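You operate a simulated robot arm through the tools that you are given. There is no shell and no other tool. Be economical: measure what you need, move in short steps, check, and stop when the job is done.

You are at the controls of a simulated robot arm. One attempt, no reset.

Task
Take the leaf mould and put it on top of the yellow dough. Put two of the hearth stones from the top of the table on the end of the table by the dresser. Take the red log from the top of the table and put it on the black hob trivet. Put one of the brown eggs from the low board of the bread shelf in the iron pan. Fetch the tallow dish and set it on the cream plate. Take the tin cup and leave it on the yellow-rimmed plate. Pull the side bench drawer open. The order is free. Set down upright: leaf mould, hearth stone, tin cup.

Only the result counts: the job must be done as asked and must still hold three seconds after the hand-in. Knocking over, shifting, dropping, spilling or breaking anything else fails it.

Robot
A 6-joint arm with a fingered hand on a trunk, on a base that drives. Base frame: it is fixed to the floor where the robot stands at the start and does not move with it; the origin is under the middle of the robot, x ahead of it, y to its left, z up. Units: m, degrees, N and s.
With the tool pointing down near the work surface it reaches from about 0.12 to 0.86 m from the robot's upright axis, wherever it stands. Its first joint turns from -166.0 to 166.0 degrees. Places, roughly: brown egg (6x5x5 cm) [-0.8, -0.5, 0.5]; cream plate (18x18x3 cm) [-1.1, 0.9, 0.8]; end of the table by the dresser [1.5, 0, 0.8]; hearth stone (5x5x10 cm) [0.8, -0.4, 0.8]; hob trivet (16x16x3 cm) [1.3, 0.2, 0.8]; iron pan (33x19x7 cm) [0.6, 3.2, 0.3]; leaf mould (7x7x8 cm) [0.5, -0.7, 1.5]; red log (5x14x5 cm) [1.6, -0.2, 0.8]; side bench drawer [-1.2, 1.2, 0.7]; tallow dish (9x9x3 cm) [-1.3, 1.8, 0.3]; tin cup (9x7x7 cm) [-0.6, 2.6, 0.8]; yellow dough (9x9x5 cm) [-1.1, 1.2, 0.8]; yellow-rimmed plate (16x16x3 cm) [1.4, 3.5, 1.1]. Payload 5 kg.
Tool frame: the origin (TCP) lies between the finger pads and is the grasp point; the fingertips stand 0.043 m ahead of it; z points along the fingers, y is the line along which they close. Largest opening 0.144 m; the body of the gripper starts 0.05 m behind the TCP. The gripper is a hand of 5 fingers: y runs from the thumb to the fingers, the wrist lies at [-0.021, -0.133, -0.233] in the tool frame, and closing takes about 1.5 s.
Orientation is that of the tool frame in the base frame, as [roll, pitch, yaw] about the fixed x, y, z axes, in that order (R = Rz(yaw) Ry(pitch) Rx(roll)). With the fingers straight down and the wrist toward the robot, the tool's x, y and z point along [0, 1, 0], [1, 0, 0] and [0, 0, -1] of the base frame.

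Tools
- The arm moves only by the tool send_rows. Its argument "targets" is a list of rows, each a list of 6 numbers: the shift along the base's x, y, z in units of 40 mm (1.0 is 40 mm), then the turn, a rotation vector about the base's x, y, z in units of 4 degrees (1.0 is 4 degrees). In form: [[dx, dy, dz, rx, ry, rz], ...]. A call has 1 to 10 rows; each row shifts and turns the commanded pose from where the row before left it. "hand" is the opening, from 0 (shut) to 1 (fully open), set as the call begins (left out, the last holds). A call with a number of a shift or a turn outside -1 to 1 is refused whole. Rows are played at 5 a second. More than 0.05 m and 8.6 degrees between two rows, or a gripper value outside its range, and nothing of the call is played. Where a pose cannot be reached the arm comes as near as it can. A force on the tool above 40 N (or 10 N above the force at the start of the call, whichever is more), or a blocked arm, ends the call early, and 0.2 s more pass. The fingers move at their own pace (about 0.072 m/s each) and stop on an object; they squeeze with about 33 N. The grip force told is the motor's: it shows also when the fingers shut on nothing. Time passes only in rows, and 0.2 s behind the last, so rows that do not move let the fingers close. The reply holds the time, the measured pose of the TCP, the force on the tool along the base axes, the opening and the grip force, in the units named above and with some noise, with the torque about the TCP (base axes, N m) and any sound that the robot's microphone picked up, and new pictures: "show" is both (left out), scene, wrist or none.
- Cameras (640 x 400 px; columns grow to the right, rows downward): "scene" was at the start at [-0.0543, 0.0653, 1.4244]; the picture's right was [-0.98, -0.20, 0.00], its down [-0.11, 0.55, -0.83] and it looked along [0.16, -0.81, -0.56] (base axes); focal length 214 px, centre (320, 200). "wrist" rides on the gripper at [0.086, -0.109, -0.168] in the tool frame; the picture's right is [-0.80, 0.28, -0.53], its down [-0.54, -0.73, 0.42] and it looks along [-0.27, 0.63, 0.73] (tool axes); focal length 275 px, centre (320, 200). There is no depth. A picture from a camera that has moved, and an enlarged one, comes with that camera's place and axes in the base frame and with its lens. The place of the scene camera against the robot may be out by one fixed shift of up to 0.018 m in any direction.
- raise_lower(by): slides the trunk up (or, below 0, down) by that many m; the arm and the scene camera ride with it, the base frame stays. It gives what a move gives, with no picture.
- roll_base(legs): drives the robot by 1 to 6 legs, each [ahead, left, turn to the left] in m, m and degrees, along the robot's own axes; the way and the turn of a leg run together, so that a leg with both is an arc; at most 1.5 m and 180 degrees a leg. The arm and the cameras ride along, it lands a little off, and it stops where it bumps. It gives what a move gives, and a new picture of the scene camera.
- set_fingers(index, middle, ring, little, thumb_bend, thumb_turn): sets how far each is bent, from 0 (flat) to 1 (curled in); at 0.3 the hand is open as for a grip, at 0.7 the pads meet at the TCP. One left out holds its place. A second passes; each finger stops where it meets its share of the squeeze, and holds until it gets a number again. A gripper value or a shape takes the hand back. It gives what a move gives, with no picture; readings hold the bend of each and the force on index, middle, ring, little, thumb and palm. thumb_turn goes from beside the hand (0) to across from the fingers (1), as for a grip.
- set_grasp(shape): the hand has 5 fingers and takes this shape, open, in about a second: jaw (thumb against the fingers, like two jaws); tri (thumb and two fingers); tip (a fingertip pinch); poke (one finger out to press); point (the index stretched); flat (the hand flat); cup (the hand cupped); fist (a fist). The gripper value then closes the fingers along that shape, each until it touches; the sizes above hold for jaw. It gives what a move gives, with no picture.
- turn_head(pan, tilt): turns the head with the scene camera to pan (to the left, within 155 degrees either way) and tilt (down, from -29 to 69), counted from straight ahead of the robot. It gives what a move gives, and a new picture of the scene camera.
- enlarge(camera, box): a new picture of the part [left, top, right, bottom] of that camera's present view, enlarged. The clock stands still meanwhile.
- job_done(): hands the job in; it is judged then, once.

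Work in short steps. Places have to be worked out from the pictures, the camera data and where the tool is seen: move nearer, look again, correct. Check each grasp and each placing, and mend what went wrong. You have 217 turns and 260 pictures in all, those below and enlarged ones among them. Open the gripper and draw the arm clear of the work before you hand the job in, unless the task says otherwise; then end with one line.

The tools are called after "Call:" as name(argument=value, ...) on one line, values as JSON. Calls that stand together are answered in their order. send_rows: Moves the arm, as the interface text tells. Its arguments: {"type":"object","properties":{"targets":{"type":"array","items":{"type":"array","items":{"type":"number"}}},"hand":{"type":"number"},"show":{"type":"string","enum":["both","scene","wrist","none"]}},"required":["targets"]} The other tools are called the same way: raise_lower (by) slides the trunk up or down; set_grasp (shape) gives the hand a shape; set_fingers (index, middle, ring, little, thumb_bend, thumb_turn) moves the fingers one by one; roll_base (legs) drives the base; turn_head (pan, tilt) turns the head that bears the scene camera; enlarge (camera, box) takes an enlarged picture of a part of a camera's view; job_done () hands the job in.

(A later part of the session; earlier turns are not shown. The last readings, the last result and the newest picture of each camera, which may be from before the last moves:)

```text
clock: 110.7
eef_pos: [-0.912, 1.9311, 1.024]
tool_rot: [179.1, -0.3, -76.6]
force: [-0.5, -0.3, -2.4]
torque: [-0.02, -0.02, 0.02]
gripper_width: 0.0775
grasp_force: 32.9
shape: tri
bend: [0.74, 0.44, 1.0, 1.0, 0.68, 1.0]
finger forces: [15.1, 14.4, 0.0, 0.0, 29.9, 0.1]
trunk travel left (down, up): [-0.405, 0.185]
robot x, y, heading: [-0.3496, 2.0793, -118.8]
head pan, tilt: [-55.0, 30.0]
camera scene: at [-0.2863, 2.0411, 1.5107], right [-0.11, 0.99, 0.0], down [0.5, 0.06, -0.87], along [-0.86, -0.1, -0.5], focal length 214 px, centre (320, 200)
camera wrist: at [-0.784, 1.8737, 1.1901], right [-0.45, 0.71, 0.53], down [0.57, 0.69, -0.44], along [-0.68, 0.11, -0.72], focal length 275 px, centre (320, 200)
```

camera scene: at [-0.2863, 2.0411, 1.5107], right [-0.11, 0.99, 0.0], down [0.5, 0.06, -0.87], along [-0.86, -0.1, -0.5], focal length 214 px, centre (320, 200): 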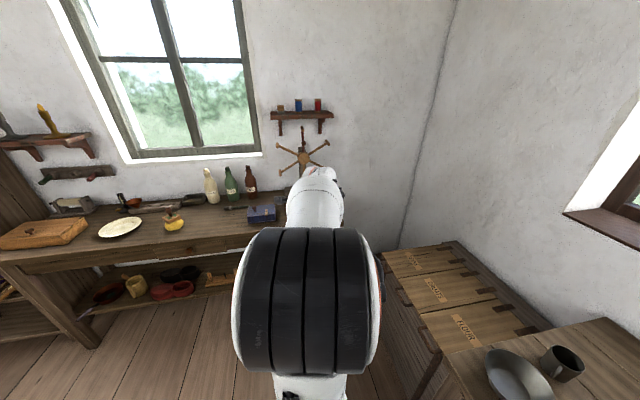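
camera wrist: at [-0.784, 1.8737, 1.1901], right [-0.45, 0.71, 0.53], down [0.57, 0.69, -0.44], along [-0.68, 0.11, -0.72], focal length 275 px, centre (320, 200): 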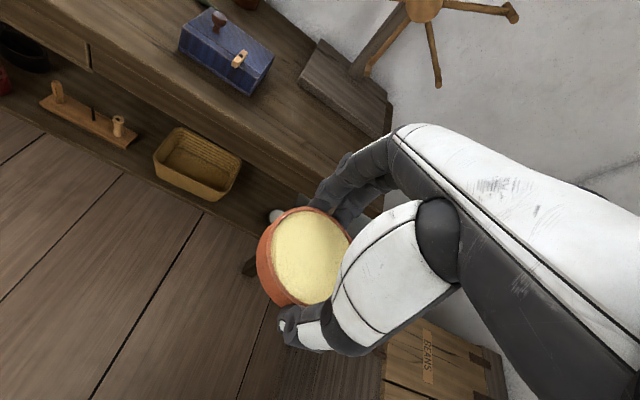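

Tin cup (dark mug) and pan-like plate are seen on the other bench. I drive to in front of the cream plate with the dish held high.

Call:
roll_base(legs=[[0.68, 0.675, 0], [0.303, -0.305, 0]])

Call:
send_rows(targets=[[0, 0, 0, 0, 0, 0]], show="wrist")

```text
clock: 117.9
eef_pos: [-1.0529, 0.8824, 1.0246]
tool_rot: [179.0, -0.3, -76.2]
force: [-0.2, 0.2, -1.3]
torque: [0.0, 0.02, 0.0]
gripper_width: 0.0775
grasp_force: 33.3
shape: tri
bend: [0.74, 0.44, 1.0, 1.0, 0.68, 1.0]
finger forces: [15.1, 14.4, 0.0, 0.1, 29.9, 0.0]
trunk travel left (down, up): [-0.405, 0.185]
robot x, y, heading: [-0.4928, 1.0292, -118.0]
head pan, tilt: [-55.0, 30.0]
camera scene: at [-0.4276, 0.9963, 1.5108], right [-0.12, 0.99, 0.0], down [0.5, 0.06, -0.87], along [-0.86, -0.1, -0.5], focal length 214 px, centre (320, 200)
```

scene: 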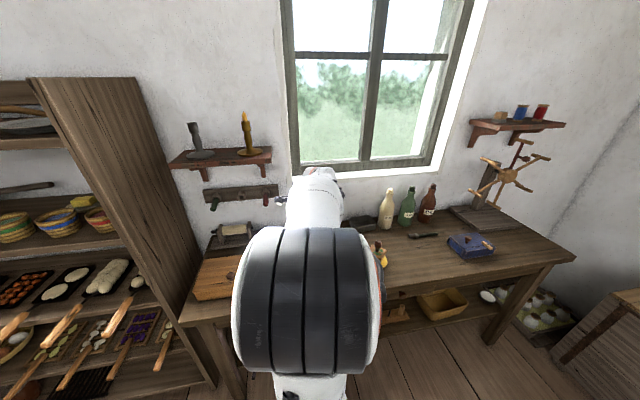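

```text
clock: 118.3
eef_pos: [-1.0533, 0.8836, 1.0236]
tool_rot: [179.1, -0.4, -76.2]
force: [0.3, -1.1, -1.5]
torque: [0.0, 0.0, 0.01]
gripper_width: 0.0774
grasp_force: 32.7
shape: tri
bend: [0.74, 0.44, 1.0, 1.0, 0.68, 1.0]
finger forces: [15.0, 14.4, 0.0, 0.0, 29.8, 0.0]
trunk travel left (down, up): [-0.405, 0.185]
robot x, y, heading: [-0.4911, 1.0302, -118.0]
head pan, tilt: [-55.0, 30.0]
camera wrist: at [-0.9244, 0.8261, 1.1898], right [-0.46, 0.71, 0.53], down [0.57, 0.7, -0.44], along [-0.68, 0.1, -0.72], focal length 275 px, centre (320, 200)
```

wrist: 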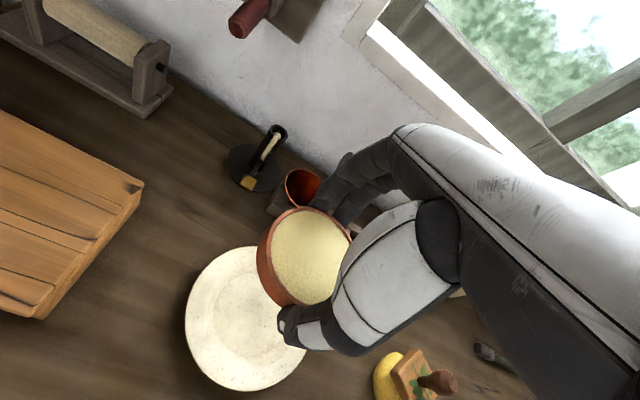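

Plate centre measures about (-1.04, 0.905). I shift above it and lower partway, then recheck.

Call:
send_rows(targets=[[0.1, 0.14, -0.6, 0, 0, 0], [0.1, 0.14, -0.6, 0, 0, 0], [0.1, 0.14, -0.6, 0, 0, 0], [0, 0.12, -0.6, 0, 0, 0]], show="wrist")

```text
clock: 119.3
eef_pos: [-1.0402, 0.9037, 0.927]
tool_rot: [179.1, -0.3, -76.1]
force: [-0.9, 0.1, -1.0]
torque: [0.04, 0.0, 0.0]
gripper_width: 0.0773
grasp_force: 33.0
shape: tri
bend: [0.74, 0.44, 1.0, 1.0, 0.68, 1.0]
finger forces: [15.0, 14.3, 0.0, 0.0, 29.8, 0.0]
trunk travel left (down, up): [-0.405, 0.185]
robot x, y, heading: [-0.4912, 1.0323, -117.9]
head pan, tilt: [-55.0, 30.0]
camera wrist: at [-0.9114, 0.847, 1.092], right [-0.46, 0.71, 0.54], down [0.57, 0.7, -0.44], along [-0.68, 0.1, -0.72], focal length 275 px, centre (320, 200)
```

wrist: 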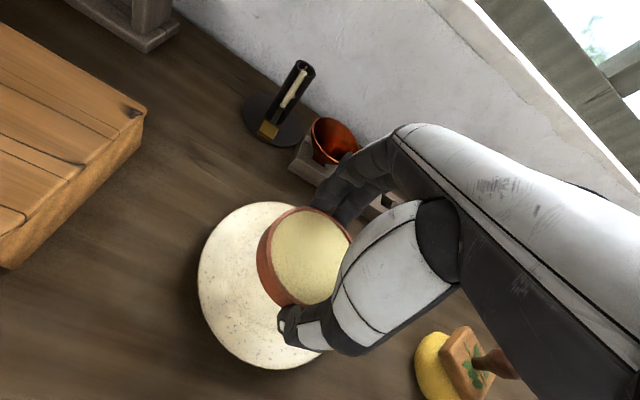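

Plate centre refined to (-1.045, 0.915). I shift a centimetre and descend gently.

Call:
send_rows(targets=[[-0.12, 0.28, -0.3, 0, 0, 0], [0, 0, -0.3, 0, 0, 0], [0, 0, -0.3, 0, 0, 0], [0, 0, -0.2, 0, 0, 0], [0, 0, -0.2, 0, 0, 0], [0, 0, -0.15, 0, 0, 0]], show="wrist")

```text
clock: 120.7
eef_pos: [-1.0458, 0.9151, 0.869]
tool_rot: [179.0, -0.3, -76.2]
force: [1.0, -1.1, -1.5]
torque: [0.01, 0.04, -0.03]
gripper_width: 0.0775
grasp_force: 33.3
shape: tri
bend: [0.74, 0.44, 1.0, 1.0, 0.68, 1.0]
finger forces: [15.0, 14.4, 0.0, 0.0, 29.8, 0.0]
trunk travel left (down, up): [-0.405, 0.185]
robot x, y, heading: [-0.4929, 1.032, -118.5]
head pan, tilt: [-55.0, 30.0]
camera wrist: at [-0.9166, 0.8583, 1.0349], right [-0.46, 0.71, 0.53], down [0.57, 0.7, -0.44], along [-0.68, 0.1, -0.72], focal length 275 px, centre (320, 200)
```

wrist: 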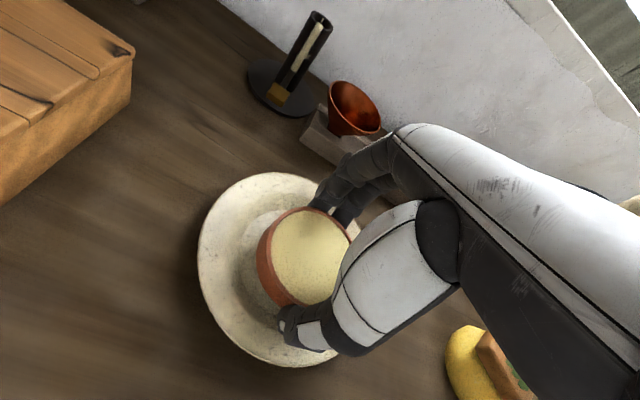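

Well centred. I continue down to contact.

Call:
send_rows(targets=[[0, 0, -0.15, 0, 0, 0], [0, 0, -0.15, 0, 0, 0], [0, 0, -0.15, 0, 0, 0], [0, 0, -0.15, 0, 0, 0], [0, 0, -0.15, 0, 0, 0]], show="none")

```text
clock: 121.8
eef_pos: [-1.0514, 0.9139, 0.8535]
tool_rot: [178.1, -0.2, -76.2]
force: [0.2, -3.7, 12.4]
torque: [-0.03, 0.29, -0.04]
gripper_width: 0.0778
grasp_force: 32.5
shape: tri
bend: [0.74, 0.43, 1.0, 1.0, 0.7, 1.0]
finger forces: [18.3, 31.6, 0.2, 0.1, 47.8, 0.1]
trunk travel left (down, up): [-0.405, 0.185]
robot x, y, heading: [-0.4949, 1.0279, -118.1]
head pan, tilt: [-55.0, 30.0]
stopped in row 5: the force on the tool passed its limit (the readings are from after the stop); the commanded pose is now the measured one
```

Contact felt. I relieve 3 mm and open just enough, then raise.

Call:
send_rows(targets=[[0, 0, 0.08, 0, 0, 0], [0, 0, 0, 0, 0, 0], [0, 0, 0, 0, 0, 0]], hand=0.7, show="wrist")

```text
clock: 122.6
eef_pos: [-1.0513, 0.9157, 0.8559]
tool_rot: [178.3, -0.1, -76.2]
force: [1.5, -2.3, 13.7]
torque: [-0.14, 0.12, -0.05]
gripper_width: 0.0862
grasp_force: 0.0
shape: tri
bend: [0.73, 0.4, 0.99, 0.99, 0.65, 0.99]
finger forces: [7.6, 6.7, 0.0, 0.1, 12.3, 0.0]
trunk travel left (down, up): [-0.405, 0.185]
robot x, y, heading: [-0.4938, 1.034, -118.0]
head pan, tilt: [-55.0, 30.0]
camera wrist: at [-0.9196, 0.8588, 1.0194], right [-0.45, 0.71, 0.54], down [0.56, 0.7, -0.45], along [-0.69, 0.1, -0.71], focal length 275 px, centre (320, 200)
```

wrist: 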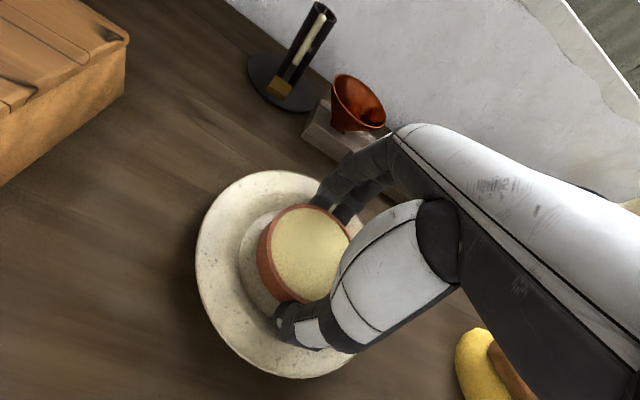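

The tips press on the plate as they open. I lift 8 mm with the opening held.

Call:
send_rows(targets=[[0, 0, 0.1, 0, 0, 0], [0, 0, 0.1, 0, 0, 0], [0, 0, 0, 0, 0, 0]], show="wrist")

```text
clock: 123.4
eef_pos: [-1.0506, 0.9152, 0.8614]
tool_rot: [178.5, -0.2, -76.2]
force: [-0.6, -0.7, 1.0]
torque: [0.05, 0.03, -0.03]
gripper_width: 0.0986
grasp_force: 0.1
shape: tri
bend: [0.73, 0.37, 0.99, 0.99, 0.61, 0.99]
finger forces: [0.1, 0.0, 0.0, 0.0, 1.7, 0.1]
trunk travel left (down, up): [-0.405, 0.185]
robot x, y, heading: [-0.489, 1.0286, -117.9]
head pan, tilt: [-55.0, 30.0]
camera wrist: at [-0.9197, 0.8585, 1.0262], right [-0.45, 0.71, 0.54], down [0.56, 0.7, -0.44], along [-0.69, 0.1, -0.72], focal length 275 px, centre (320, 200)
```

wrist: 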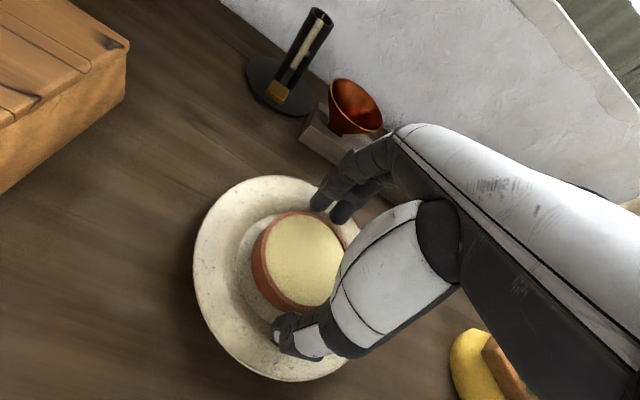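

Released; the dish sits in the plate. I rise straight up and look.

Call:
send_rows(targets=[[0, 0, 0.3, 0, 0, 0], [0, 0, 0.6, 0, 0, 0], [0, 0, 1, 0, 0, 0], [0, 0, 1, 0, 0, 0], [0, 0, 1, 0, 0, 0], [0, 0, 1, 0, 0, 0]], show="wrist")

```text
clock: 124.8
eef_pos: [-1.0509, 0.9136, 1.0603]
tool_rot: [178.4, -0.3, -76.3]
force: [-0.2, 0.1, -0.5]
torque: [-0.01, -0.01, -0.01]
gripper_width: 0.1005
grasp_force: 0.0
shape: tri
bend: [0.73, 0.37, 0.99, 0.99, 0.6, 0.99]
finger forces: [0.1, 0.1, 0.1, 0.1, 0.0, 0.1]
trunk travel left (down, up): [-0.405, 0.185]
robot x, y, heading: [-0.4919, 1.0333, -118.3]
head pan, tilt: [-55.0, 30.0]
camera wrist: at [-0.9203, 0.8578, 1.2239], right [-0.45, 0.71, 0.54], down [0.56, 0.7, -0.44], along [-0.69, 0.1, -0.72], focal length 275 px, centre (320, 200)
```

wrist: 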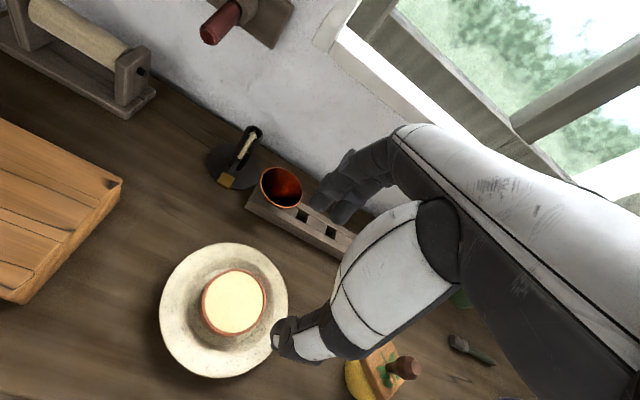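

The tallow dish stands centred on the cream plate. Next the drawer: knob at about (-1.04, 1.268, 0.72). I back off, slide along the bench, and lower the trunk.

Call:
roll_base(legs=[[-0.21, 0.214, 0], [-0.264, -0.259, 0]])

Call:
raise_lower(by=-0.3)

Call:
send_rows(targets=[[0, 0, 0, 0, 0, -1], [0, 0, 0, 0, 0, -1], [0, 0, 0, 0, 0, -1], [0, 0, 0, 0, 0, -1], [0, 0, 0, 0, 0, -1], [0, 0, 0, 0, 0, -1], [0, 0, 0, 0, 0, -1], [0, 0, 0, 0, 0, -1], [0, 0, 0, 0, 0, -1], [0, 0, 0, 0, 0, -1]], show="none")

Call:
send_rows(targets=[[0, 0, 0, 0, 0, -1], [0, 0, 0, 0, 0, -1], [0, 0, 0, 0, 0, -1], [0, 0, 0, 0, 0, -1], [0, 0, 0, 0, 0, -1], [0, 0, 0, 0, 0, -1], [0, 0, 0, 0, 0, -1], [0, 0, 0, 0, 0, -1], [0, 0, 0, 0, 0, -1], [0, 0, 0, 0, 0, -1]], show="none")

Call:
send_rows(targets=[[0, 0, 0, 0, 0, -1], [0, 0, 0, 0, 0, -1], [0, 0, 0, -0.278, 0.96, 0], [0, 0, 0, -0.278, 0.96, 0], [0, 0, 0, -0.278, 0.96, 0], [0, 0, 0, -0.278, 0.96, 0], [0, 0, 0, -0.278, 0.96, 0], [0, 0, 0, -0.278, 0.96, 0], [0, 0, 0, -0.278, 0.96, 0], [0, 0, 0, -0.278, 0.96, 0]])

```text
clock: 128.8
eef_pos: [-0.8697, 1.3585, 1.0587]
tool_rot: [178.5, -0.2, -76.3]
force: [0.6, -0.1, 0.1]
torque: [0.01, 0.02, 0.0]
gripper_width: 0.1004
grasp_force: 0.0
shape: tri
bend: [0.73, 0.37, 0.99, 0.99, 0.6, 0.99]
finger forces: [0.1, 0.0, 0.0, 0.0, 0.0, 0.1]
trunk travel left (down, up): [-0.405, 0.185]
robot x, y, heading: [-0.3132, 1.475, -118.2]
head pan, tilt: [-55.0, 30.0]
camera scene: at [-0.2461, 1.4395, 1.5108], right [-0.12, 0.99, 0.0], down [0.5, 0.06, -0.87], along [-0.86, -0.1, -0.5], focal length 214 px, centre (320, 200)
```

scene: 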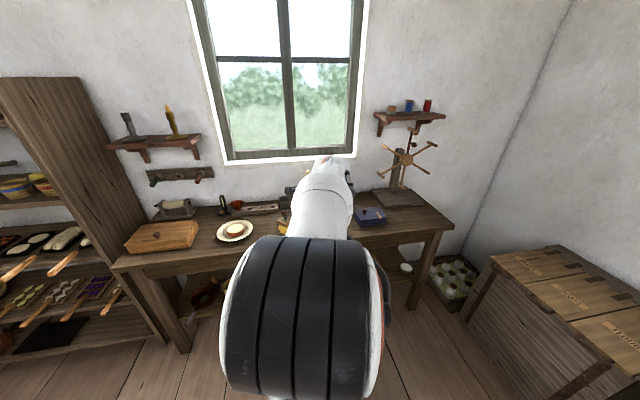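

```text
clock: 131.8
eef_pos: [-0.8694, 1.3592, 0.7588]
tool_rot: [178.4, -0.2, -76.2]
force: [-0.1, 0.4, 0.3]
torque: [0.01, 0.02, 0.0]
gripper_width: 0.1007
grasp_force: 0.0
shape: tri
bend: [0.73, 0.37, 0.99, 0.99, 0.6, 0.99]
finger forces: [0.1, 0.0, 0.1, 0.0, 0.1, 0.0]
trunk travel left (down, up): [-0.105, 0.485]
robot x, y, heading: [-0.3088, 1.4732, -118.2]
head pan, tilt: [-55.0, 30.0]
```

```text
clock: 134.0
eef_pos: [-0.8699, 1.3583, 0.7587]
tool_rot: [178.4, -0.2, -116.4]
force: [-0.3, -0.1, 0.5]
torque: [0.02, 0.0, 0.02]
gripper_width: 0.1007
grasp_force: 0.1
shape: tri
bend: [0.73, 0.37, 0.99, 0.99, 0.6, 0.99]
finger forces: [0.0, 0.1, 0.1, 0.0, 0.0, 0.0]
trunk travel left (down, up): [-0.105, 0.485]
robot x, y, heading: [-0.3103, 1.4759, -118.3]
head pan, tilt: [-55.0, 30.0]
```

```text
clock: 136.2
eef_pos: [-0.8693, 1.3588, 0.7603]
tool_rot: [178.4, -0.3, -156.4]
force: [-0.1, -0.6, -0.1]
torque: [-0.02, 0.03, -0.01]
gripper_width: 0.1003
grasp_force: 0.0
shape: tri
bend: [0.73, 0.37, 0.99, 0.99, 0.6, 0.99]
finger forces: [0.0, 0.1, 0.0, 0.1, 0.0, 0.1]
trunk travel left (down, up): [-0.105, 0.485]
robot x, y, heading: [-0.3118, 1.47, -118.5]
head pan, tilt: [-55.0, 30.0]
```

```text
clock: 138.4
eef_pos: [-0.8696, 1.3586, 0.7583]
tool_rot: [178.7, -32.2, -164.4]
force: [0.2, -0.4, -0.7]
torque: [-0.02, -0.03, -0.01]
gripper_width: 0.1005
grasp_force: 0.0
shape: tri
bend: [0.73, 0.37, 0.99, 0.99, 0.6, 0.99]
finger forces: [0.0, 0.0, 0.0, 0.0, 0.0, 0.0]
trunk travel left (down, up): [-0.105, 0.485]
robot x, y, heading: [-0.3095, 1.4727, -118.3]
head pan, tilt: [-55.0, 30.0]
camera scene: at [-0.2462, 1.4394, 1.2108], right [-0.12, 0.99, 0.0], down [0.5, 0.06, -0.87], along [-0.86, -0.1, -0.5], focal length 214 px, centre (320, 200)
camera wrist: at [-0.8246, 1.2539, 0.944], right [0.85, 0.52, 0.03], down [0.41, -0.63, -0.66], along [-0.32, 0.58, -0.75], focal length 275 px, centre (320, 200)
```

scene: 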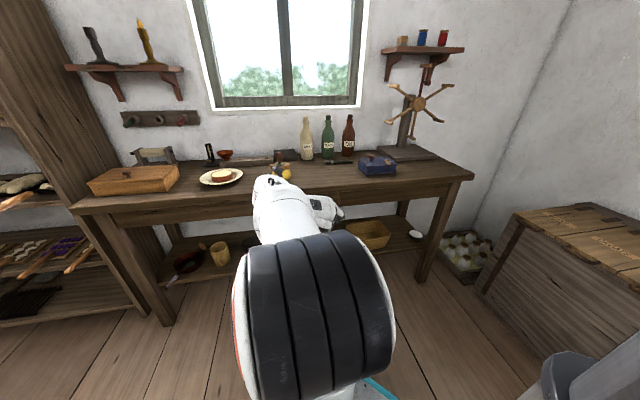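
wrist: 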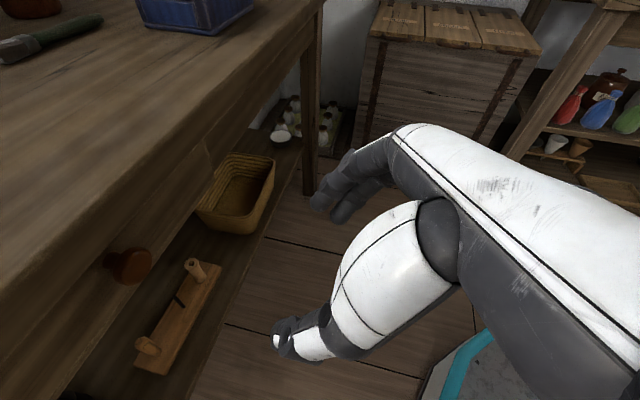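

The knob is in view at left. I tilt the hand further toward horizontal and narrow the fingers.

Call:
send_rows(targets=[[0, 0, 0, -0.278, 0.96, 0], [0, 0, 0, -0.278, 0.96, 0], [0, 0, 0, -0.278, 0.96, 0], [0, 0, 0, -0.278, 0.96, 0], [0, 0, 0, -0.278, 0.96, 0], [0, 0, 0, -0.278, 0.96, 0], [0, 0, 0, -0.278, 0.96, 0], [0, 0, 0, -0.278, 0.96, 0]], hand=0.5, show="wrist")

```text
clock: 140.2
eef_pos: [-0.8654, 1.3564, 0.7822]
tool_rot: [179.6, -63.5, -165.3]
force: [-0.1, -0.4, -0.8]
torque: [-0.03, -0.02, 0.03]
gripper_width: 0.0726
grasp_force: 0.1
shape: tri
bend: [0.74, 0.45, 0.99, 0.99, 0.7, 1.0]
finger forces: [0.0, 0.0, 0.0, 0.1, 0.1, 0.0]
out of reach, approached as far as the arm can: row 8
trunk travel left (down, up): [-0.105, 0.485]
robot x, y, heading: [-0.3086, 1.4732, -118.4]
head pan, tilt: [-55.0, 30.0]
camera wrist: at [-0.729, 1.2773, 0.9321], right [0.74, 0.48, -0.47], down [0.05, -0.73, -0.68], along [-0.68, 0.48, -0.56], focal length 275 px, centre (320, 200)
```

wrist: 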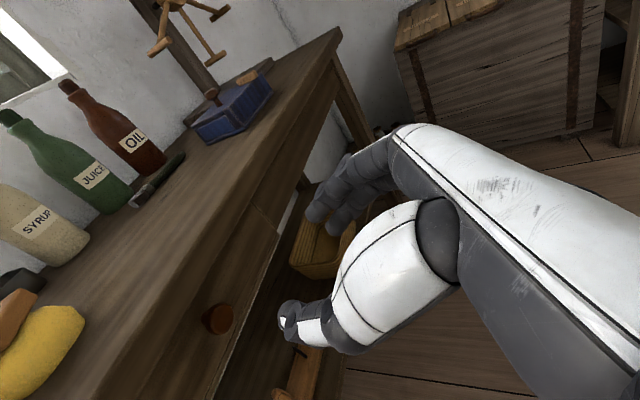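

Knob refined to about (-1.015, 1.272, 0.726). I lower the trunk 4.4 cm, align sideways and approach with the base to ~5 cm short, then look.

Call:
raise_lower(by=-0.044)

Call:
roll_base(legs=[[0.027, 0.0266, 0], [0.07, -0.0713, 0]])

Call:
send_rows(targets=[[0, 0, 0, 0, 0, 0]], show="wrist")

```text
clock: 141.1
eef_pos: [-0.8652, 1.3568, 0.7376]
tool_rot: [179.2, -63.5, -164.9]
force: [-0.2, 0.5, 0.7]
torque: [0.0, 0.04, 0.02]
gripper_width: 0.0723
grasp_force: 0.0
shape: tri
bend: [0.74, 0.45, 0.99, 0.99, 0.7, 1.0]
finger forces: [0.0, 0.0, 0.1, 0.0, 0.0, 0.0]
trunk travel left (down, up): [-0.061, 0.529]
robot x, y, heading: [-0.307, 1.4732, -118.3]
head pan, tilt: [-55.0, 30.0]
```

```text
clock: 142.7
eef_pos: [-0.951, 1.294, 0.7373]
tool_rot: [179.4, -63.3, -165.3]
force: [0.8, 0.5, -0.2]
torque: [0.0, 0.01, 0.01]
gripper_width: 0.0721
grasp_force: 0.2
shape: tri
bend: [0.74, 0.45, 0.99, 0.99, 0.7, 1.0]
finger forces: [0.0, 0.0, 0.0, 0.0, 0.1, 0.0]
trunk travel left (down, up): [-0.061, 0.529]
robot x, y, heading: [-0.3944, 1.4126, -118.3]
head pan, tilt: [-55.0, 30.0]
camera scene: at [-0.3316, 1.3758, 1.1668], right [-0.12, 0.99, 0.0], down [0.5, 0.06, -0.87], along [-0.86, -0.1, -0.5], focal length 214 px, centre (320, 200)
```

scene: 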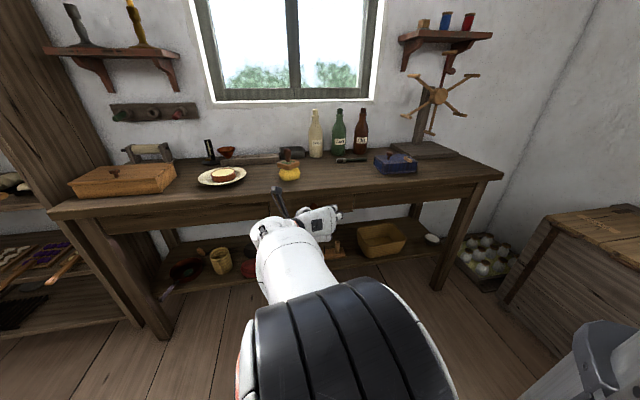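

```text
clock: 143.1
eef_pos: [-0.952, 1.2931, 0.7378]
tool_rot: [179.5, -63.4, -165.3]
force: [-0.4, -0.3, -0.8]
torque: [-0.01, -0.01, 0.05]
gripper_width: 0.0726
grasp_force: 0.0
shape: tri
bend: [0.74, 0.45, 0.99, 0.99, 0.7, 1.0]
finger forces: [0.1, 0.0, 0.1, 0.0, 0.0, 0.0]
trunk travel left (down, up): [-0.061, 0.529]
robot x, y, heading: [-0.3969, 1.4062, -118.2]
head pan, tilt: [-55.0, 30.0]
camera wrist: at [-0.815, 1.2144, 0.8882], right [0.74, 0.48, -0.47], down [0.05, -0.73, -0.68], along [-0.67, 0.48, -0.56], focal length 275 px, centre (320, 200)
```

wrist: 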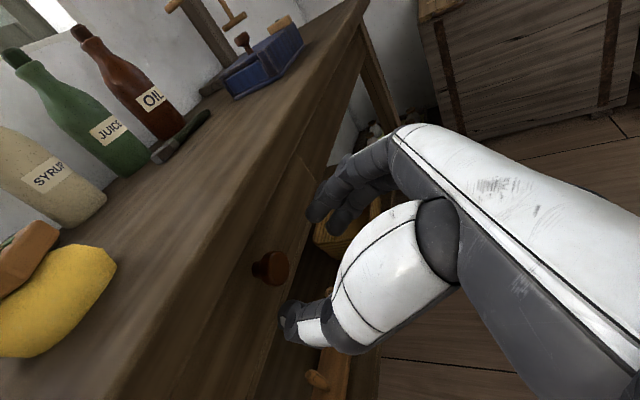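

The knob is nearly between the fingers. I advance 3.5 cm more with the base and check.

Call:
roll_base(legs=[[0.029, -0.021, 0]])

Call:
send_rows(targets=[[0, 0, 0, 0, 0, 0]], show="wrist")

Call:
enlarge(camera="wrist", box=[230, 180, 390, 340])

```text
clock: 144.0
eef_pos: [-0.9821, 1.278, 0.7377]
tool_rot: [179.4, -63.6, -165.3]
force: [-0.3, -0.9, 0.5]
torque: [0.01, -0.01, 0.04]
gripper_width: 0.0723
grasp_force: 0.0
shape: tri
bend: [0.74, 0.45, 0.99, 0.99, 0.7, 1.0]
finger forces: [0.1, 0.0, 0.0, 0.1, 0.0, 0.1]
trunk travel left (down, up): [-0.061, 0.529]
robot x, y, heading: [-0.4298, 1.397, -118.1]
head pan, tilt: [-55.0, 30.0]
camera scene: at [-0.3637, 1.3604, 1.1668], right [-0.12, 0.99, 0.0], down [0.5, 0.06, -0.87], along [-0.86, -0.1, -0.5], focal length 214 px, centre (320, 200)
```

scene: 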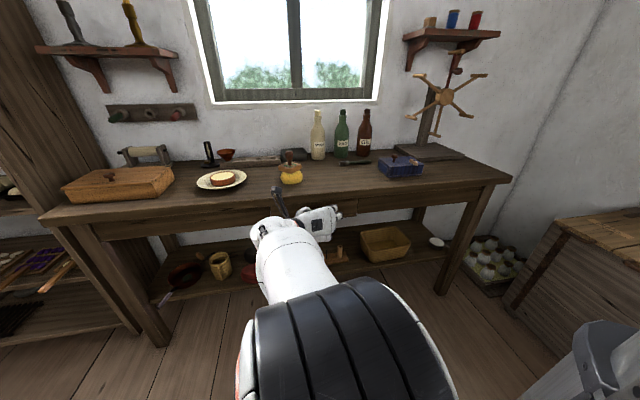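

```text
clock: 144.4
eef_pos: [-0.9819, 1.2779, 0.7379]
tool_rot: [179.3, -63.4, -165.1]
force: [-0.1, 0.3, 0.2]
torque: [0.0, -0.01, -0.02]
gripper_width: 0.0726
grasp_force: 0.0
shape: tri
bend: [0.74, 0.45, 0.99, 0.99, 0.7, 1.0]
finger forces: [0.0, 0.0, 0.1, 0.0, 0.0, 0.0]
trunk travel left (down, up): [-0.061, 0.529]
robot x, y, heading: [-0.4242, 1.3985, -118.2]
head pan, tilt: [-55.0, 30.0]
camera wrist: at [-0.8471, 1.199, 0.8882], right [0.74, 0.48, -0.47], down [0.05, -0.73, -0.68], along [-0.67, 0.48, -0.56], focal length 275 px, centre (320, 200)
```

wrist: 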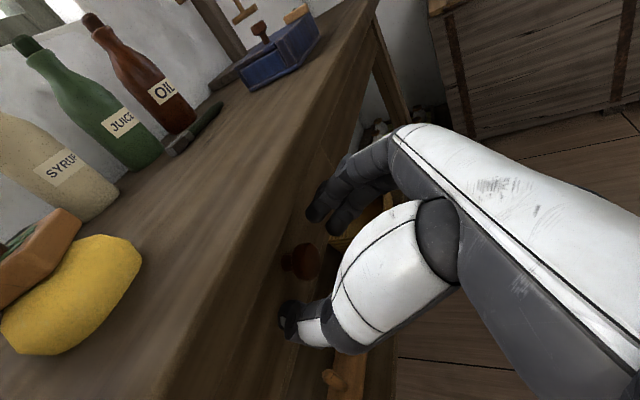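

```text
2.50 times, centred on (310, 260) of wrist
camera zoom: at [-0.8471, 1.199, 0.8882], right [0.74, 0.48, -0.47], down [0.05, -0.73, -0.68], along [-0.67, 0.48, -0.56], focal length 688 px, centre (345, 50)
```

zoom: 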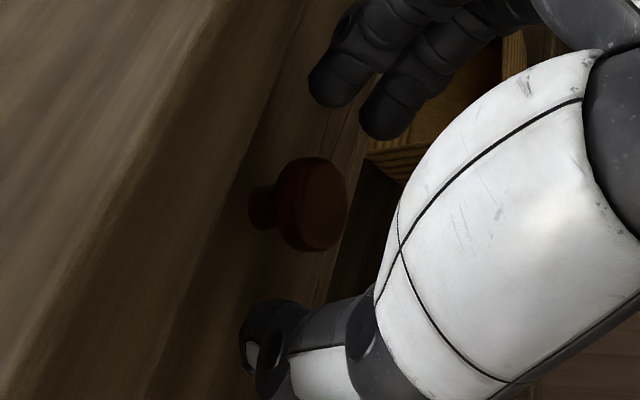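

The knob sits right between thumb and fingers. I close.

Call:
send_rows(targets=[[0, 0, 0, 0, 0, 0], [0, 0, 0, 0, 0, 0], [0, 0, 0, 0, 0, 0], [0, 0, 0, 0, 0, 0], [0, 0, 0, 0, 0, 0], [0, 0, 0, 0, 0, 0], [0, 0, 0, 0, 0, 0], [0, 0, 0, 0, 0, 0]], hand=0, show="wrist")

```text
clock: 146.2
eef_pos: [-0.9815, 1.2794, 0.7391]
tool_rot: [179.5, -63.5, -165.3]
force: [9.4, 5.7, 6.0]
torque: [0.02, 0.15, -0.19]
gripper_width: 0.0137
grasp_force: 33.6
shape: tri
bend: [0.72, 0.6, 1.0, 1.0, 0.74, 1.0]
finger forces: [14.1, 14.9, 0.0, 0.0, 31.8, 0.0]
trunk travel left (down, up): [-0.061, 0.529]
robot x, y, heading: [-0.4242, 1.3927, -118.5]
head pan, tilt: [-55.0, 30.0]
camera wrist: at [-0.8465, 1.1996, 0.8887], right [0.74, 0.48, -0.47], down [0.04, -0.73, -0.68], along [-0.67, 0.48, -0.56], focal length 275 px, centre (320, 200)
```

wrist: 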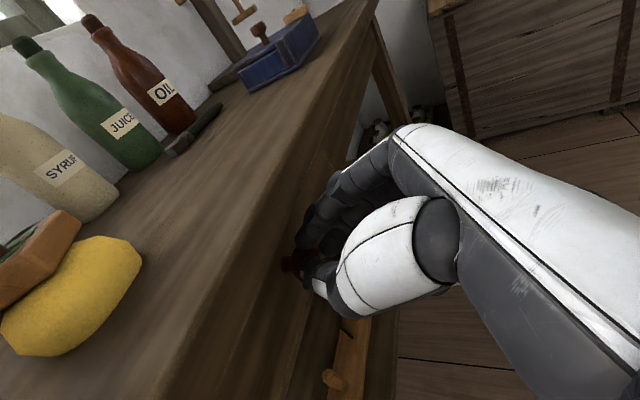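

Gripped with 32 N. I pull by driving the base straight back 16 cm.

Call:
roll_base(legs=[[-0.112, 0.1145, 0]])

Call:
send_rows(targets=[[0, 0, 0, 0, 0, 0]], show="wrist")

```text
clock: 147.6
eef_pos: [-0.8279, 1.323, 0.7372]
tool_rot: [179.4, -63.4, -165.0]
force: [0.5, -0.4, 0.2]
torque: [0.0, -0.01, -0.01]
gripper_width: 0.0114
grasp_force: 32.9
shape: tri
bend: [0.72, 0.73, 1.0, 1.0, 0.76, 1.0]
finger forces: [0.0, 0.0, 0.1, 0.0, 0.0, 0.0]
trunk travel left (down, up): [-0.061, 0.529]
robot x, y, heading: [-0.2733, 1.4411, -118.2]
head pan, tilt: [-55.0, 30.0]
camera scene: at [-0.2103, 1.4065, 1.1668], right [-0.12, 0.99, 0.0], down [0.5, 0.06, -0.87], along [-0.86, -0.1, -0.5], focal length 214 px, centre (320, 200)
```

scene: 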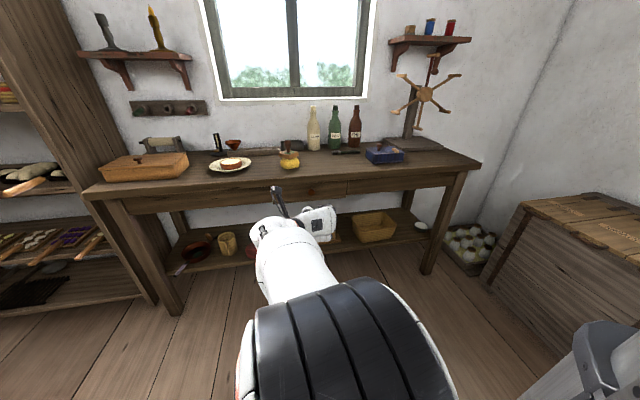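

```text
clock: 148.0
eef_pos: [-0.8281, 1.3227, 0.738]
tool_rot: [179.1, -63.4, -164.9]
force: [-1.3, 0.4, -0.4]
torque: [0.04, 0.05, 0.04]
gripper_width: 0.0114
grasp_force: 33.1
shape: tri
bend: [0.72, 0.73, 1.0, 1.0, 0.76, 1.0]
finger forces: [0.0, 0.0, 0.0, 0.0, 0.0, 0.0]
trunk travel left (down, up): [-0.061, 0.529]
robot x, y, heading: [-0.2751, 1.4425, -118.2]
head pan, tilt: [-55.0, 30.0]
camera wrist: at [-0.6933, 1.244, 0.8882], right [0.74, 0.48, -0.47], down [0.05, -0.73, -0.68], along [-0.67, 0.48, -0.56], focal length 275 px, centre (320, 200)
```

wrist: 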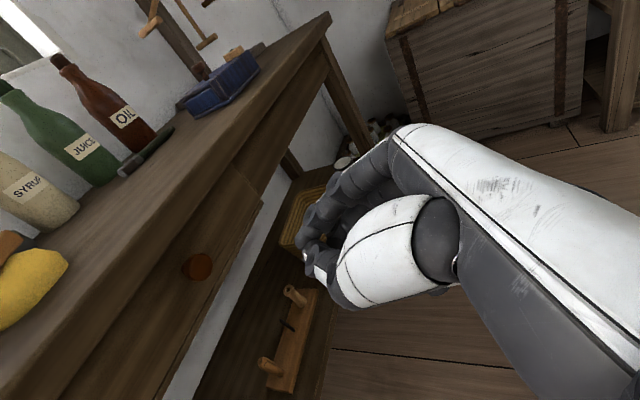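

The grip slipped off the knob, though the drawer seems slightly out. I enlarge to see.

Call:
enlarge(camera="wrist", box=[100, 130, 320, 330])

```text
2.00 times, centred on (210, 230) of wrist
camera zoom: at [-0.6933, 1.244, 0.8882], right [0.74, 0.48, -0.47], down [0.05, -0.73, -0.68], along [-0.67, 0.48, -0.56], focal length 551 px, centre (540, 140)
```

zoom: 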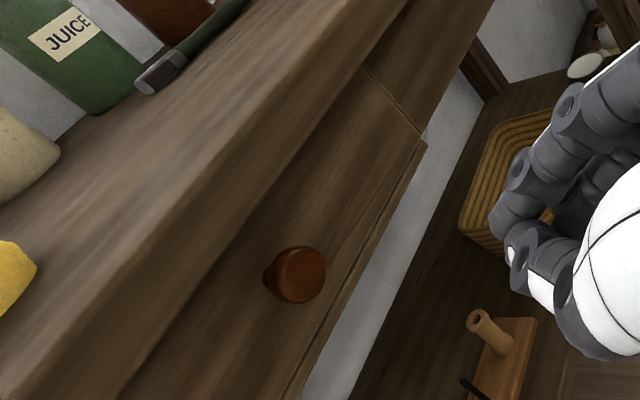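

The drawer has barely moved. I open, re-approach about 1.5 cm deeper so the fingertips get behind the knob's head.

Call:
send_rows(targets=[[0, 0, 0, 0, 0, 0], [0, 0, 0, 0, 0, 0], [0, 0, 0, 0, 0, 0], [0, 0, 0, 0, 0, 0]], hand=0.5, show="none")

Call:
roll_base(legs=[[0.119, -0.121, 0]])

Call:
send_rows(targets=[[0, 0, 0, 0, 0, 0]], show="wrist")

Call:
enlarge(camera="wrist", box=[230, 180, 390, 340])

```text
clock: 149.0
eef_pos: [-0.8287, 1.3229, 0.7379]
tool_rot: [179.1, -63.4, -164.8]
force: [0.0, 0.3, 0.5]
torque: [-0.01, 0.01, 0.0]
gripper_width: 0.0716
grasp_force: 0.1
shape: tri
bend: [0.74, 0.45, 0.99, 0.99, 0.7, 1.0]
finger forces: [0.1, 0.0, 0.0, 0.0, 0.1, 0.0]
trunk travel left (down, up): [-0.061, 0.529]
robot x, y, heading: [-0.2749, 1.4427, -118.2]
head pan, tilt: [-55.0, 30.0]
```

```text
clock: 150.5
eef_pos: [-0.9914, 1.2771, 0.7384]
tool_rot: [179.4, -63.4, -165.2]
force: [-0.7, 0.7, 0.1]
torque: [-0.01, 0.01, -0.02]
gripper_width: 0.0716
grasp_force: 0.1
shape: tri
bend: [0.74, 0.45, 0.99, 0.99, 0.7, 1.0]
finger forces: [0.0, 0.0, 0.0, 0.0, 0.1, 0.0]
trunk travel left (down, up): [-0.061, 0.529]
robot x, y, heading: [-0.441, 1.3995, -118.4]
head pan, tilt: [-55.0, 30.0]
camera scene: at [-0.373, 1.3594, 1.1668], right [-0.12, 0.99, 0.0], down [0.5, 0.06, -0.87], along [-0.86, -0.1, -0.5], focal length 214 px, centre (320, 200)
```

scene: 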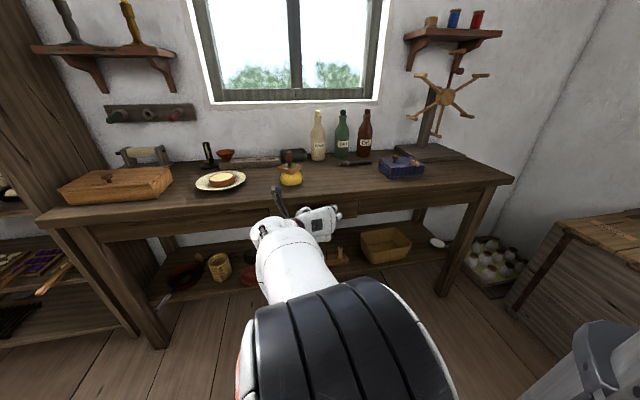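

```text
clock: 150.9
eef_pos: [-0.9908, 1.2765, 0.7372]
tool_rot: [179.3, -63.4, -165.1]
force: [-0.2, -0.5, 0.6]
torque: [0.03, -0.01, 0.01]
gripper_width: 0.0714
grasp_force: 0.1
shape: tri
bend: [0.74, 0.45, 0.99, 0.99, 0.7, 1.0]
finger forces: [0.0, 0.0, 0.0, 0.0, 0.1, 0.0]
trunk travel left (down, up): [-0.061, 0.529]
robot x, y, heading: [-0.4395, 1.3939, -118.2]
head pan, tilt: [-55.0, 30.0]
camera wrist: at [-0.8564, 1.1979, 0.8882], right [0.74, 0.48, -0.47], down [0.05, -0.73, -0.68], along [-0.67, 0.48, -0.56], focal length 275 px, centre (320, 200)
```

wrist: 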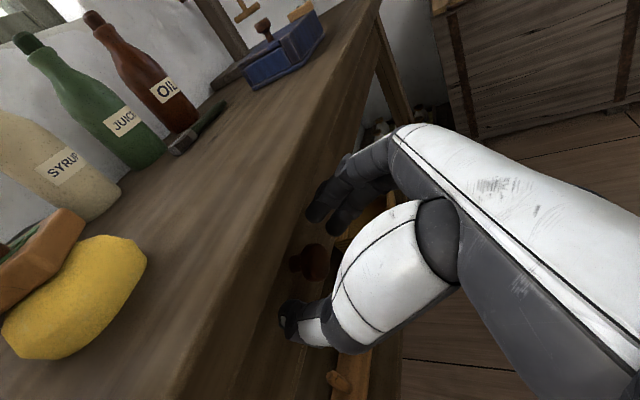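

```text
2.50 times, centred on (310, 260) of wrist
camera zoom: at [-0.8564, 1.1979, 0.8882], right [0.74, 0.48, -0.47], down [0.05, -0.73, -0.68], along [-0.67, 0.48, -0.56], focal length 688 px, centre (345, 50)
```

zoom: 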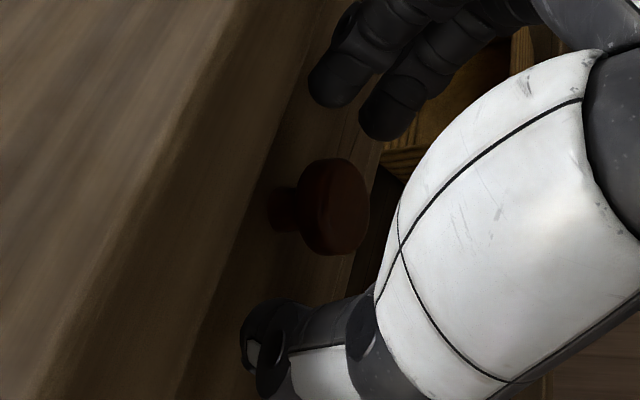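

A further centimetre in, then close.

Call:
send_rows(targets=[[-0.29, -0.08, 0, 0, 0, 0], [0, 0, 0, 0, 0, 0]], show="none")

Call:
send_rows(targets=[[0, 0, 0, 0, 0, 0], [0, 0, 0, 0, 0, 0], [0, 0, 0, 0, 0, 0], [0, 0, 0, 0, 0, 0], [0, 0, 0, 0, 0, 0], [0, 0, 0, 0, 0, 0], [0, 0, 0, 0, 0, 0], [0, 0, 0, 0, 0, 0]], hand=0, show="wrist")

```text
clock: 151.5
eef_pos: [-1.0019, 1.2751, 0.7383]
tool_rot: [179.2, -63.3, -165.2]
force: [15.8, 3.7, 2.8]
torque: [0.02, -0.02, -0.25]
gripper_width: 0.0722
grasp_force: 0.0
shape: tri
bend: [0.74, 0.45, 0.99, 0.99, 0.71, 1.0]
finger forces: [11.4, 0.1, 0.0, 0.0, 5.4, 0.1]
trunk travel left (down, up): [-0.061, 0.529]
robot x, y, heading: [-0.4384, 1.3944, -118.5]
head pan, tilt: [-55.0, 30.0]
```

```text
clock: 153.3
eef_pos: [-1.0025, 1.2725, 0.7387]
tool_rot: [179.2, -63.3, -164.9]
force: [-1.4, 2.7, 1.2]
torque: [0.17, 0.23, 0.16]
gripper_width: 0.0276
grasp_force: 33.6
shape: tri
bend: [0.75, 0.63, 1.0, 1.0, 0.79, 1.0]
finger forces: [6.3, 20.5, 0.0, 0.1, 22.5, 0.0]
trunk travel left (down, up): [-0.061, 0.529]
robot x, y, heading: [-0.4358, 1.3917, -118.1]
head pan, tilt: [-55.0, 30.0]
camera wrist: at [-0.8683, 1.1942, 0.8896], right [0.74, 0.49, -0.47], down [0.05, -0.73, -0.68], along [-0.67, 0.48, -0.56], focal length 275 px, centre (320, 200)
```

wrist: 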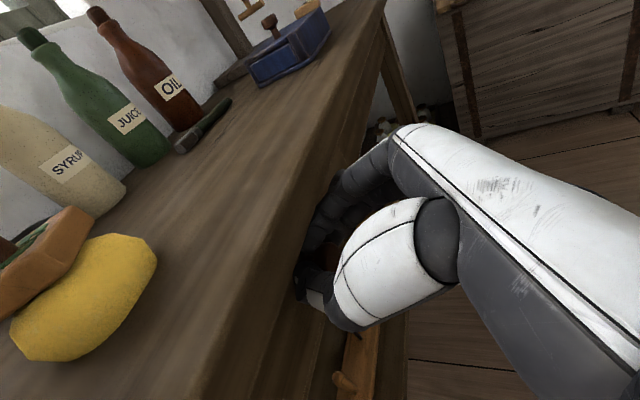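

Now the hand holds the full knob (2.8 cm). I pull 5 cm first to test.

Call:
roll_base(legs=[[-0.035, 0.036, 0]])

Call:
roll_base(legs=[[-0.07, 0.072, 0]])

Call:
send_rows(targets=[[0, 0, 0, 0, 0, 0]], show="wrist")

```text
clock: 154.2
eef_pos: [-0.9534, 1.2885, 0.7385]
tool_rot: [179.4, -63.3, -165.2]
force: [-2.1, 6.4, 3.2]
torque: [0.23, 0.35, 0.0]
gripper_width: 0.028
grasp_force: 32.7
shape: tri
bend: [0.75, 0.63, 1.0, 1.0, 0.79, 1.0]
finger forces: [8.0, 20.9, 0.0, 0.0, 21.0, 0.0]
trunk travel left (down, up): [-0.061, 0.529]
robot x, y, heading: [-0.3912, 1.4091, -118.2]
head pan, tilt: [-55.0, 30.0]
camera scene: at [-0.3244, 1.3741, 1.1668], right [-0.12, 0.99, 0.0], down [0.5, 0.06, -0.87], along [-0.86, -0.1, -0.5], focal length 214 px, centre (320, 200)
```

scene: 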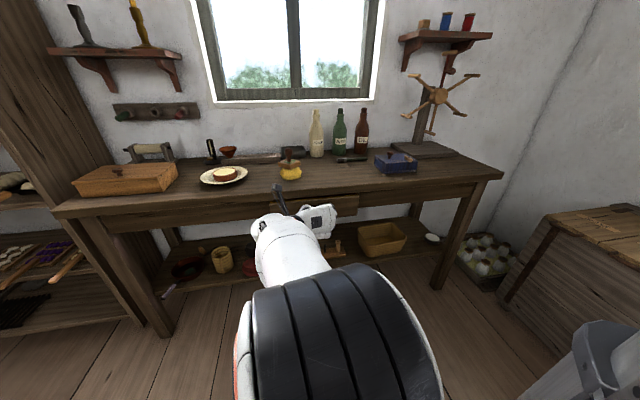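

```text
clock: 155.3
eef_pos: [-0.8579, 1.3173, 0.7388]
tool_rot: [179.3, -63.3, -165.3]
force: [-2.1, 7.4, 0.2]
torque: [0.08, 0.29, 0.0]
gripper_width: 0.0273
grasp_force: 33.3
shape: tri
bend: [0.76, 0.64, 1.0, 1.0, 0.79, 1.0]
finger forces: [14.5, 24.1, 0.0, 0.0, 21.2, 0.1]
trunk travel left (down, up): [-0.061, 0.529]
robot x, y, heading: [-0.2885, 1.437, -118.5]
head pan, tilt: [-55.0, 30.0]
camera scene: at [-0.2274, 1.4019, 1.1668], right [-0.12, 0.99, 0.0], down [0.5, 0.06, -0.87], along [-0.86, -0.1, -0.5], focal length 214 px, centre (320, 200)
```

scene: 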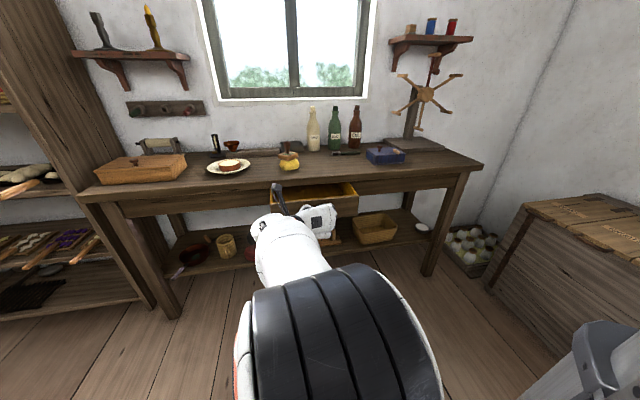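

```text
clock: 155.7
eef_pos: [-0.8571, 1.3177, 0.7388]
tool_rot: [179.4, -63.3, -165.3]
force: [-0.7, 3.6, -0.9]
torque: [0.06, 0.19, 0.16]
gripper_width: 0.0275
grasp_force: 32.9
shape: tri
bend: [0.76, 0.64, 1.0, 1.0, 0.79, 1.0]
finger forces: [12.0, 24.1, 0.0, 0.0, 25.1, 0.0]
trunk travel left (down, up): [-0.061, 0.529]
robot x, y, heading: [-0.2903, 1.4381, -118.5]
head pan, tilt: [-55.0, 30.0]
camera wrist: at [-0.7229, 1.2385, 0.8896], right [0.74, 0.48, -0.47], down [0.04, -0.73, -0.68], along [-0.67, 0.48, -0.56], focal length 275 px, centre (320, 200)
```

wrist: 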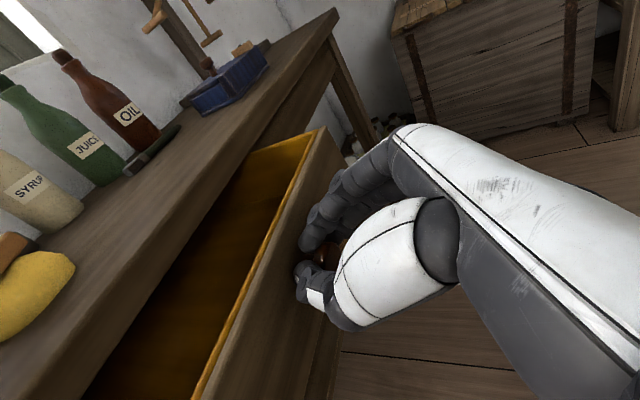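

The drawer is open about 15 cm. I pull a bit further until it resists.

Call:
roll_base(legs=[[-0.049, 0.05, 0]])

Call:
send_rows(targets=[[0, 0, 0, 0, 0, 0]], show="wrist")

```text
clock: 156.8
eef_pos: [-0.7908, 1.3382, 0.7375]
tool_rot: [179.5, -63.2, -165.6]
force: [-4.1, 11.8, 0.0]
torque: [0.23, 0.38, -0.23]
gripper_width: 0.0269
grasp_force: 32.7
shape: tri
bend: [0.76, 0.64, 1.0, 1.0, 0.79, 1.0]
finger forces: [18.7, 24.8, 0.0, 0.0, 18.4, 0.1]
trunk travel left (down, up): [-0.061, 0.529]
robot x, y, heading: [-0.2242, 1.4572, -118.4]
head pan, tilt: [-55.0, 30.0]
camera scene: at [-0.1599, 1.4209, 1.1668], right [-0.11, 0.99, 0.0], down [0.5, 0.06, -0.87], along [-0.86, -0.1, -0.5], focal length 214 px, centre (320, 200)
```

scene: 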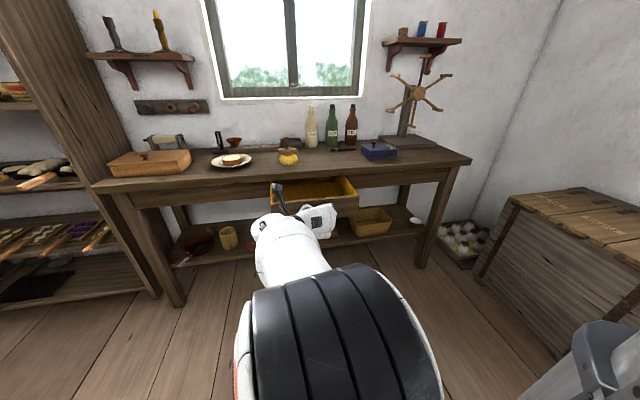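

```text
clock: 157.2
eef_pos: [-0.7899, 1.3376, 0.7384]
tool_rot: [179.2, -63.3, -165.5]
force: [-1.3, 5.0, 0.1]
torque: [0.09, 0.29, 0.06]
gripper_width: 0.0266
grasp_force: 33.2
shape: tri
bend: [0.76, 0.64, 1.0, 1.0, 0.79, 1.0]
finger forces: [14.7, 24.0, 0.0, 0.0, 24.6, 0.1]
trunk travel left (down, up): [-0.061, 0.529]
robot x, y, heading: [-0.2258, 1.4529, -118.6]
head pan, tilt: [-55.0, 30.0]
camera wrist: at [-0.6556, 1.2584, 0.8897], right [0.74, 0.48, -0.47], down [0.04, -0.73, -0.68], along [-0.67, 0.48, -0.56], focal length 275 px, centre (320, 200)
```

wrist: 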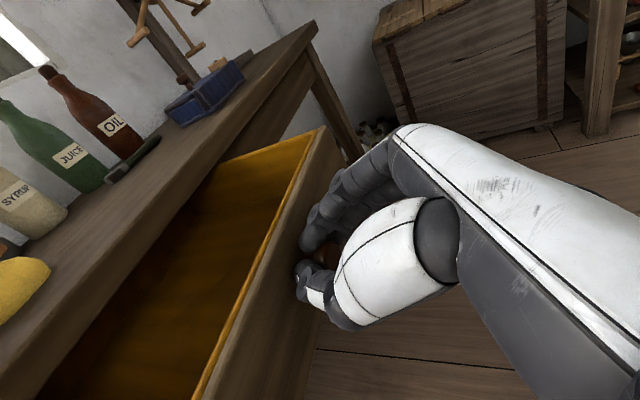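

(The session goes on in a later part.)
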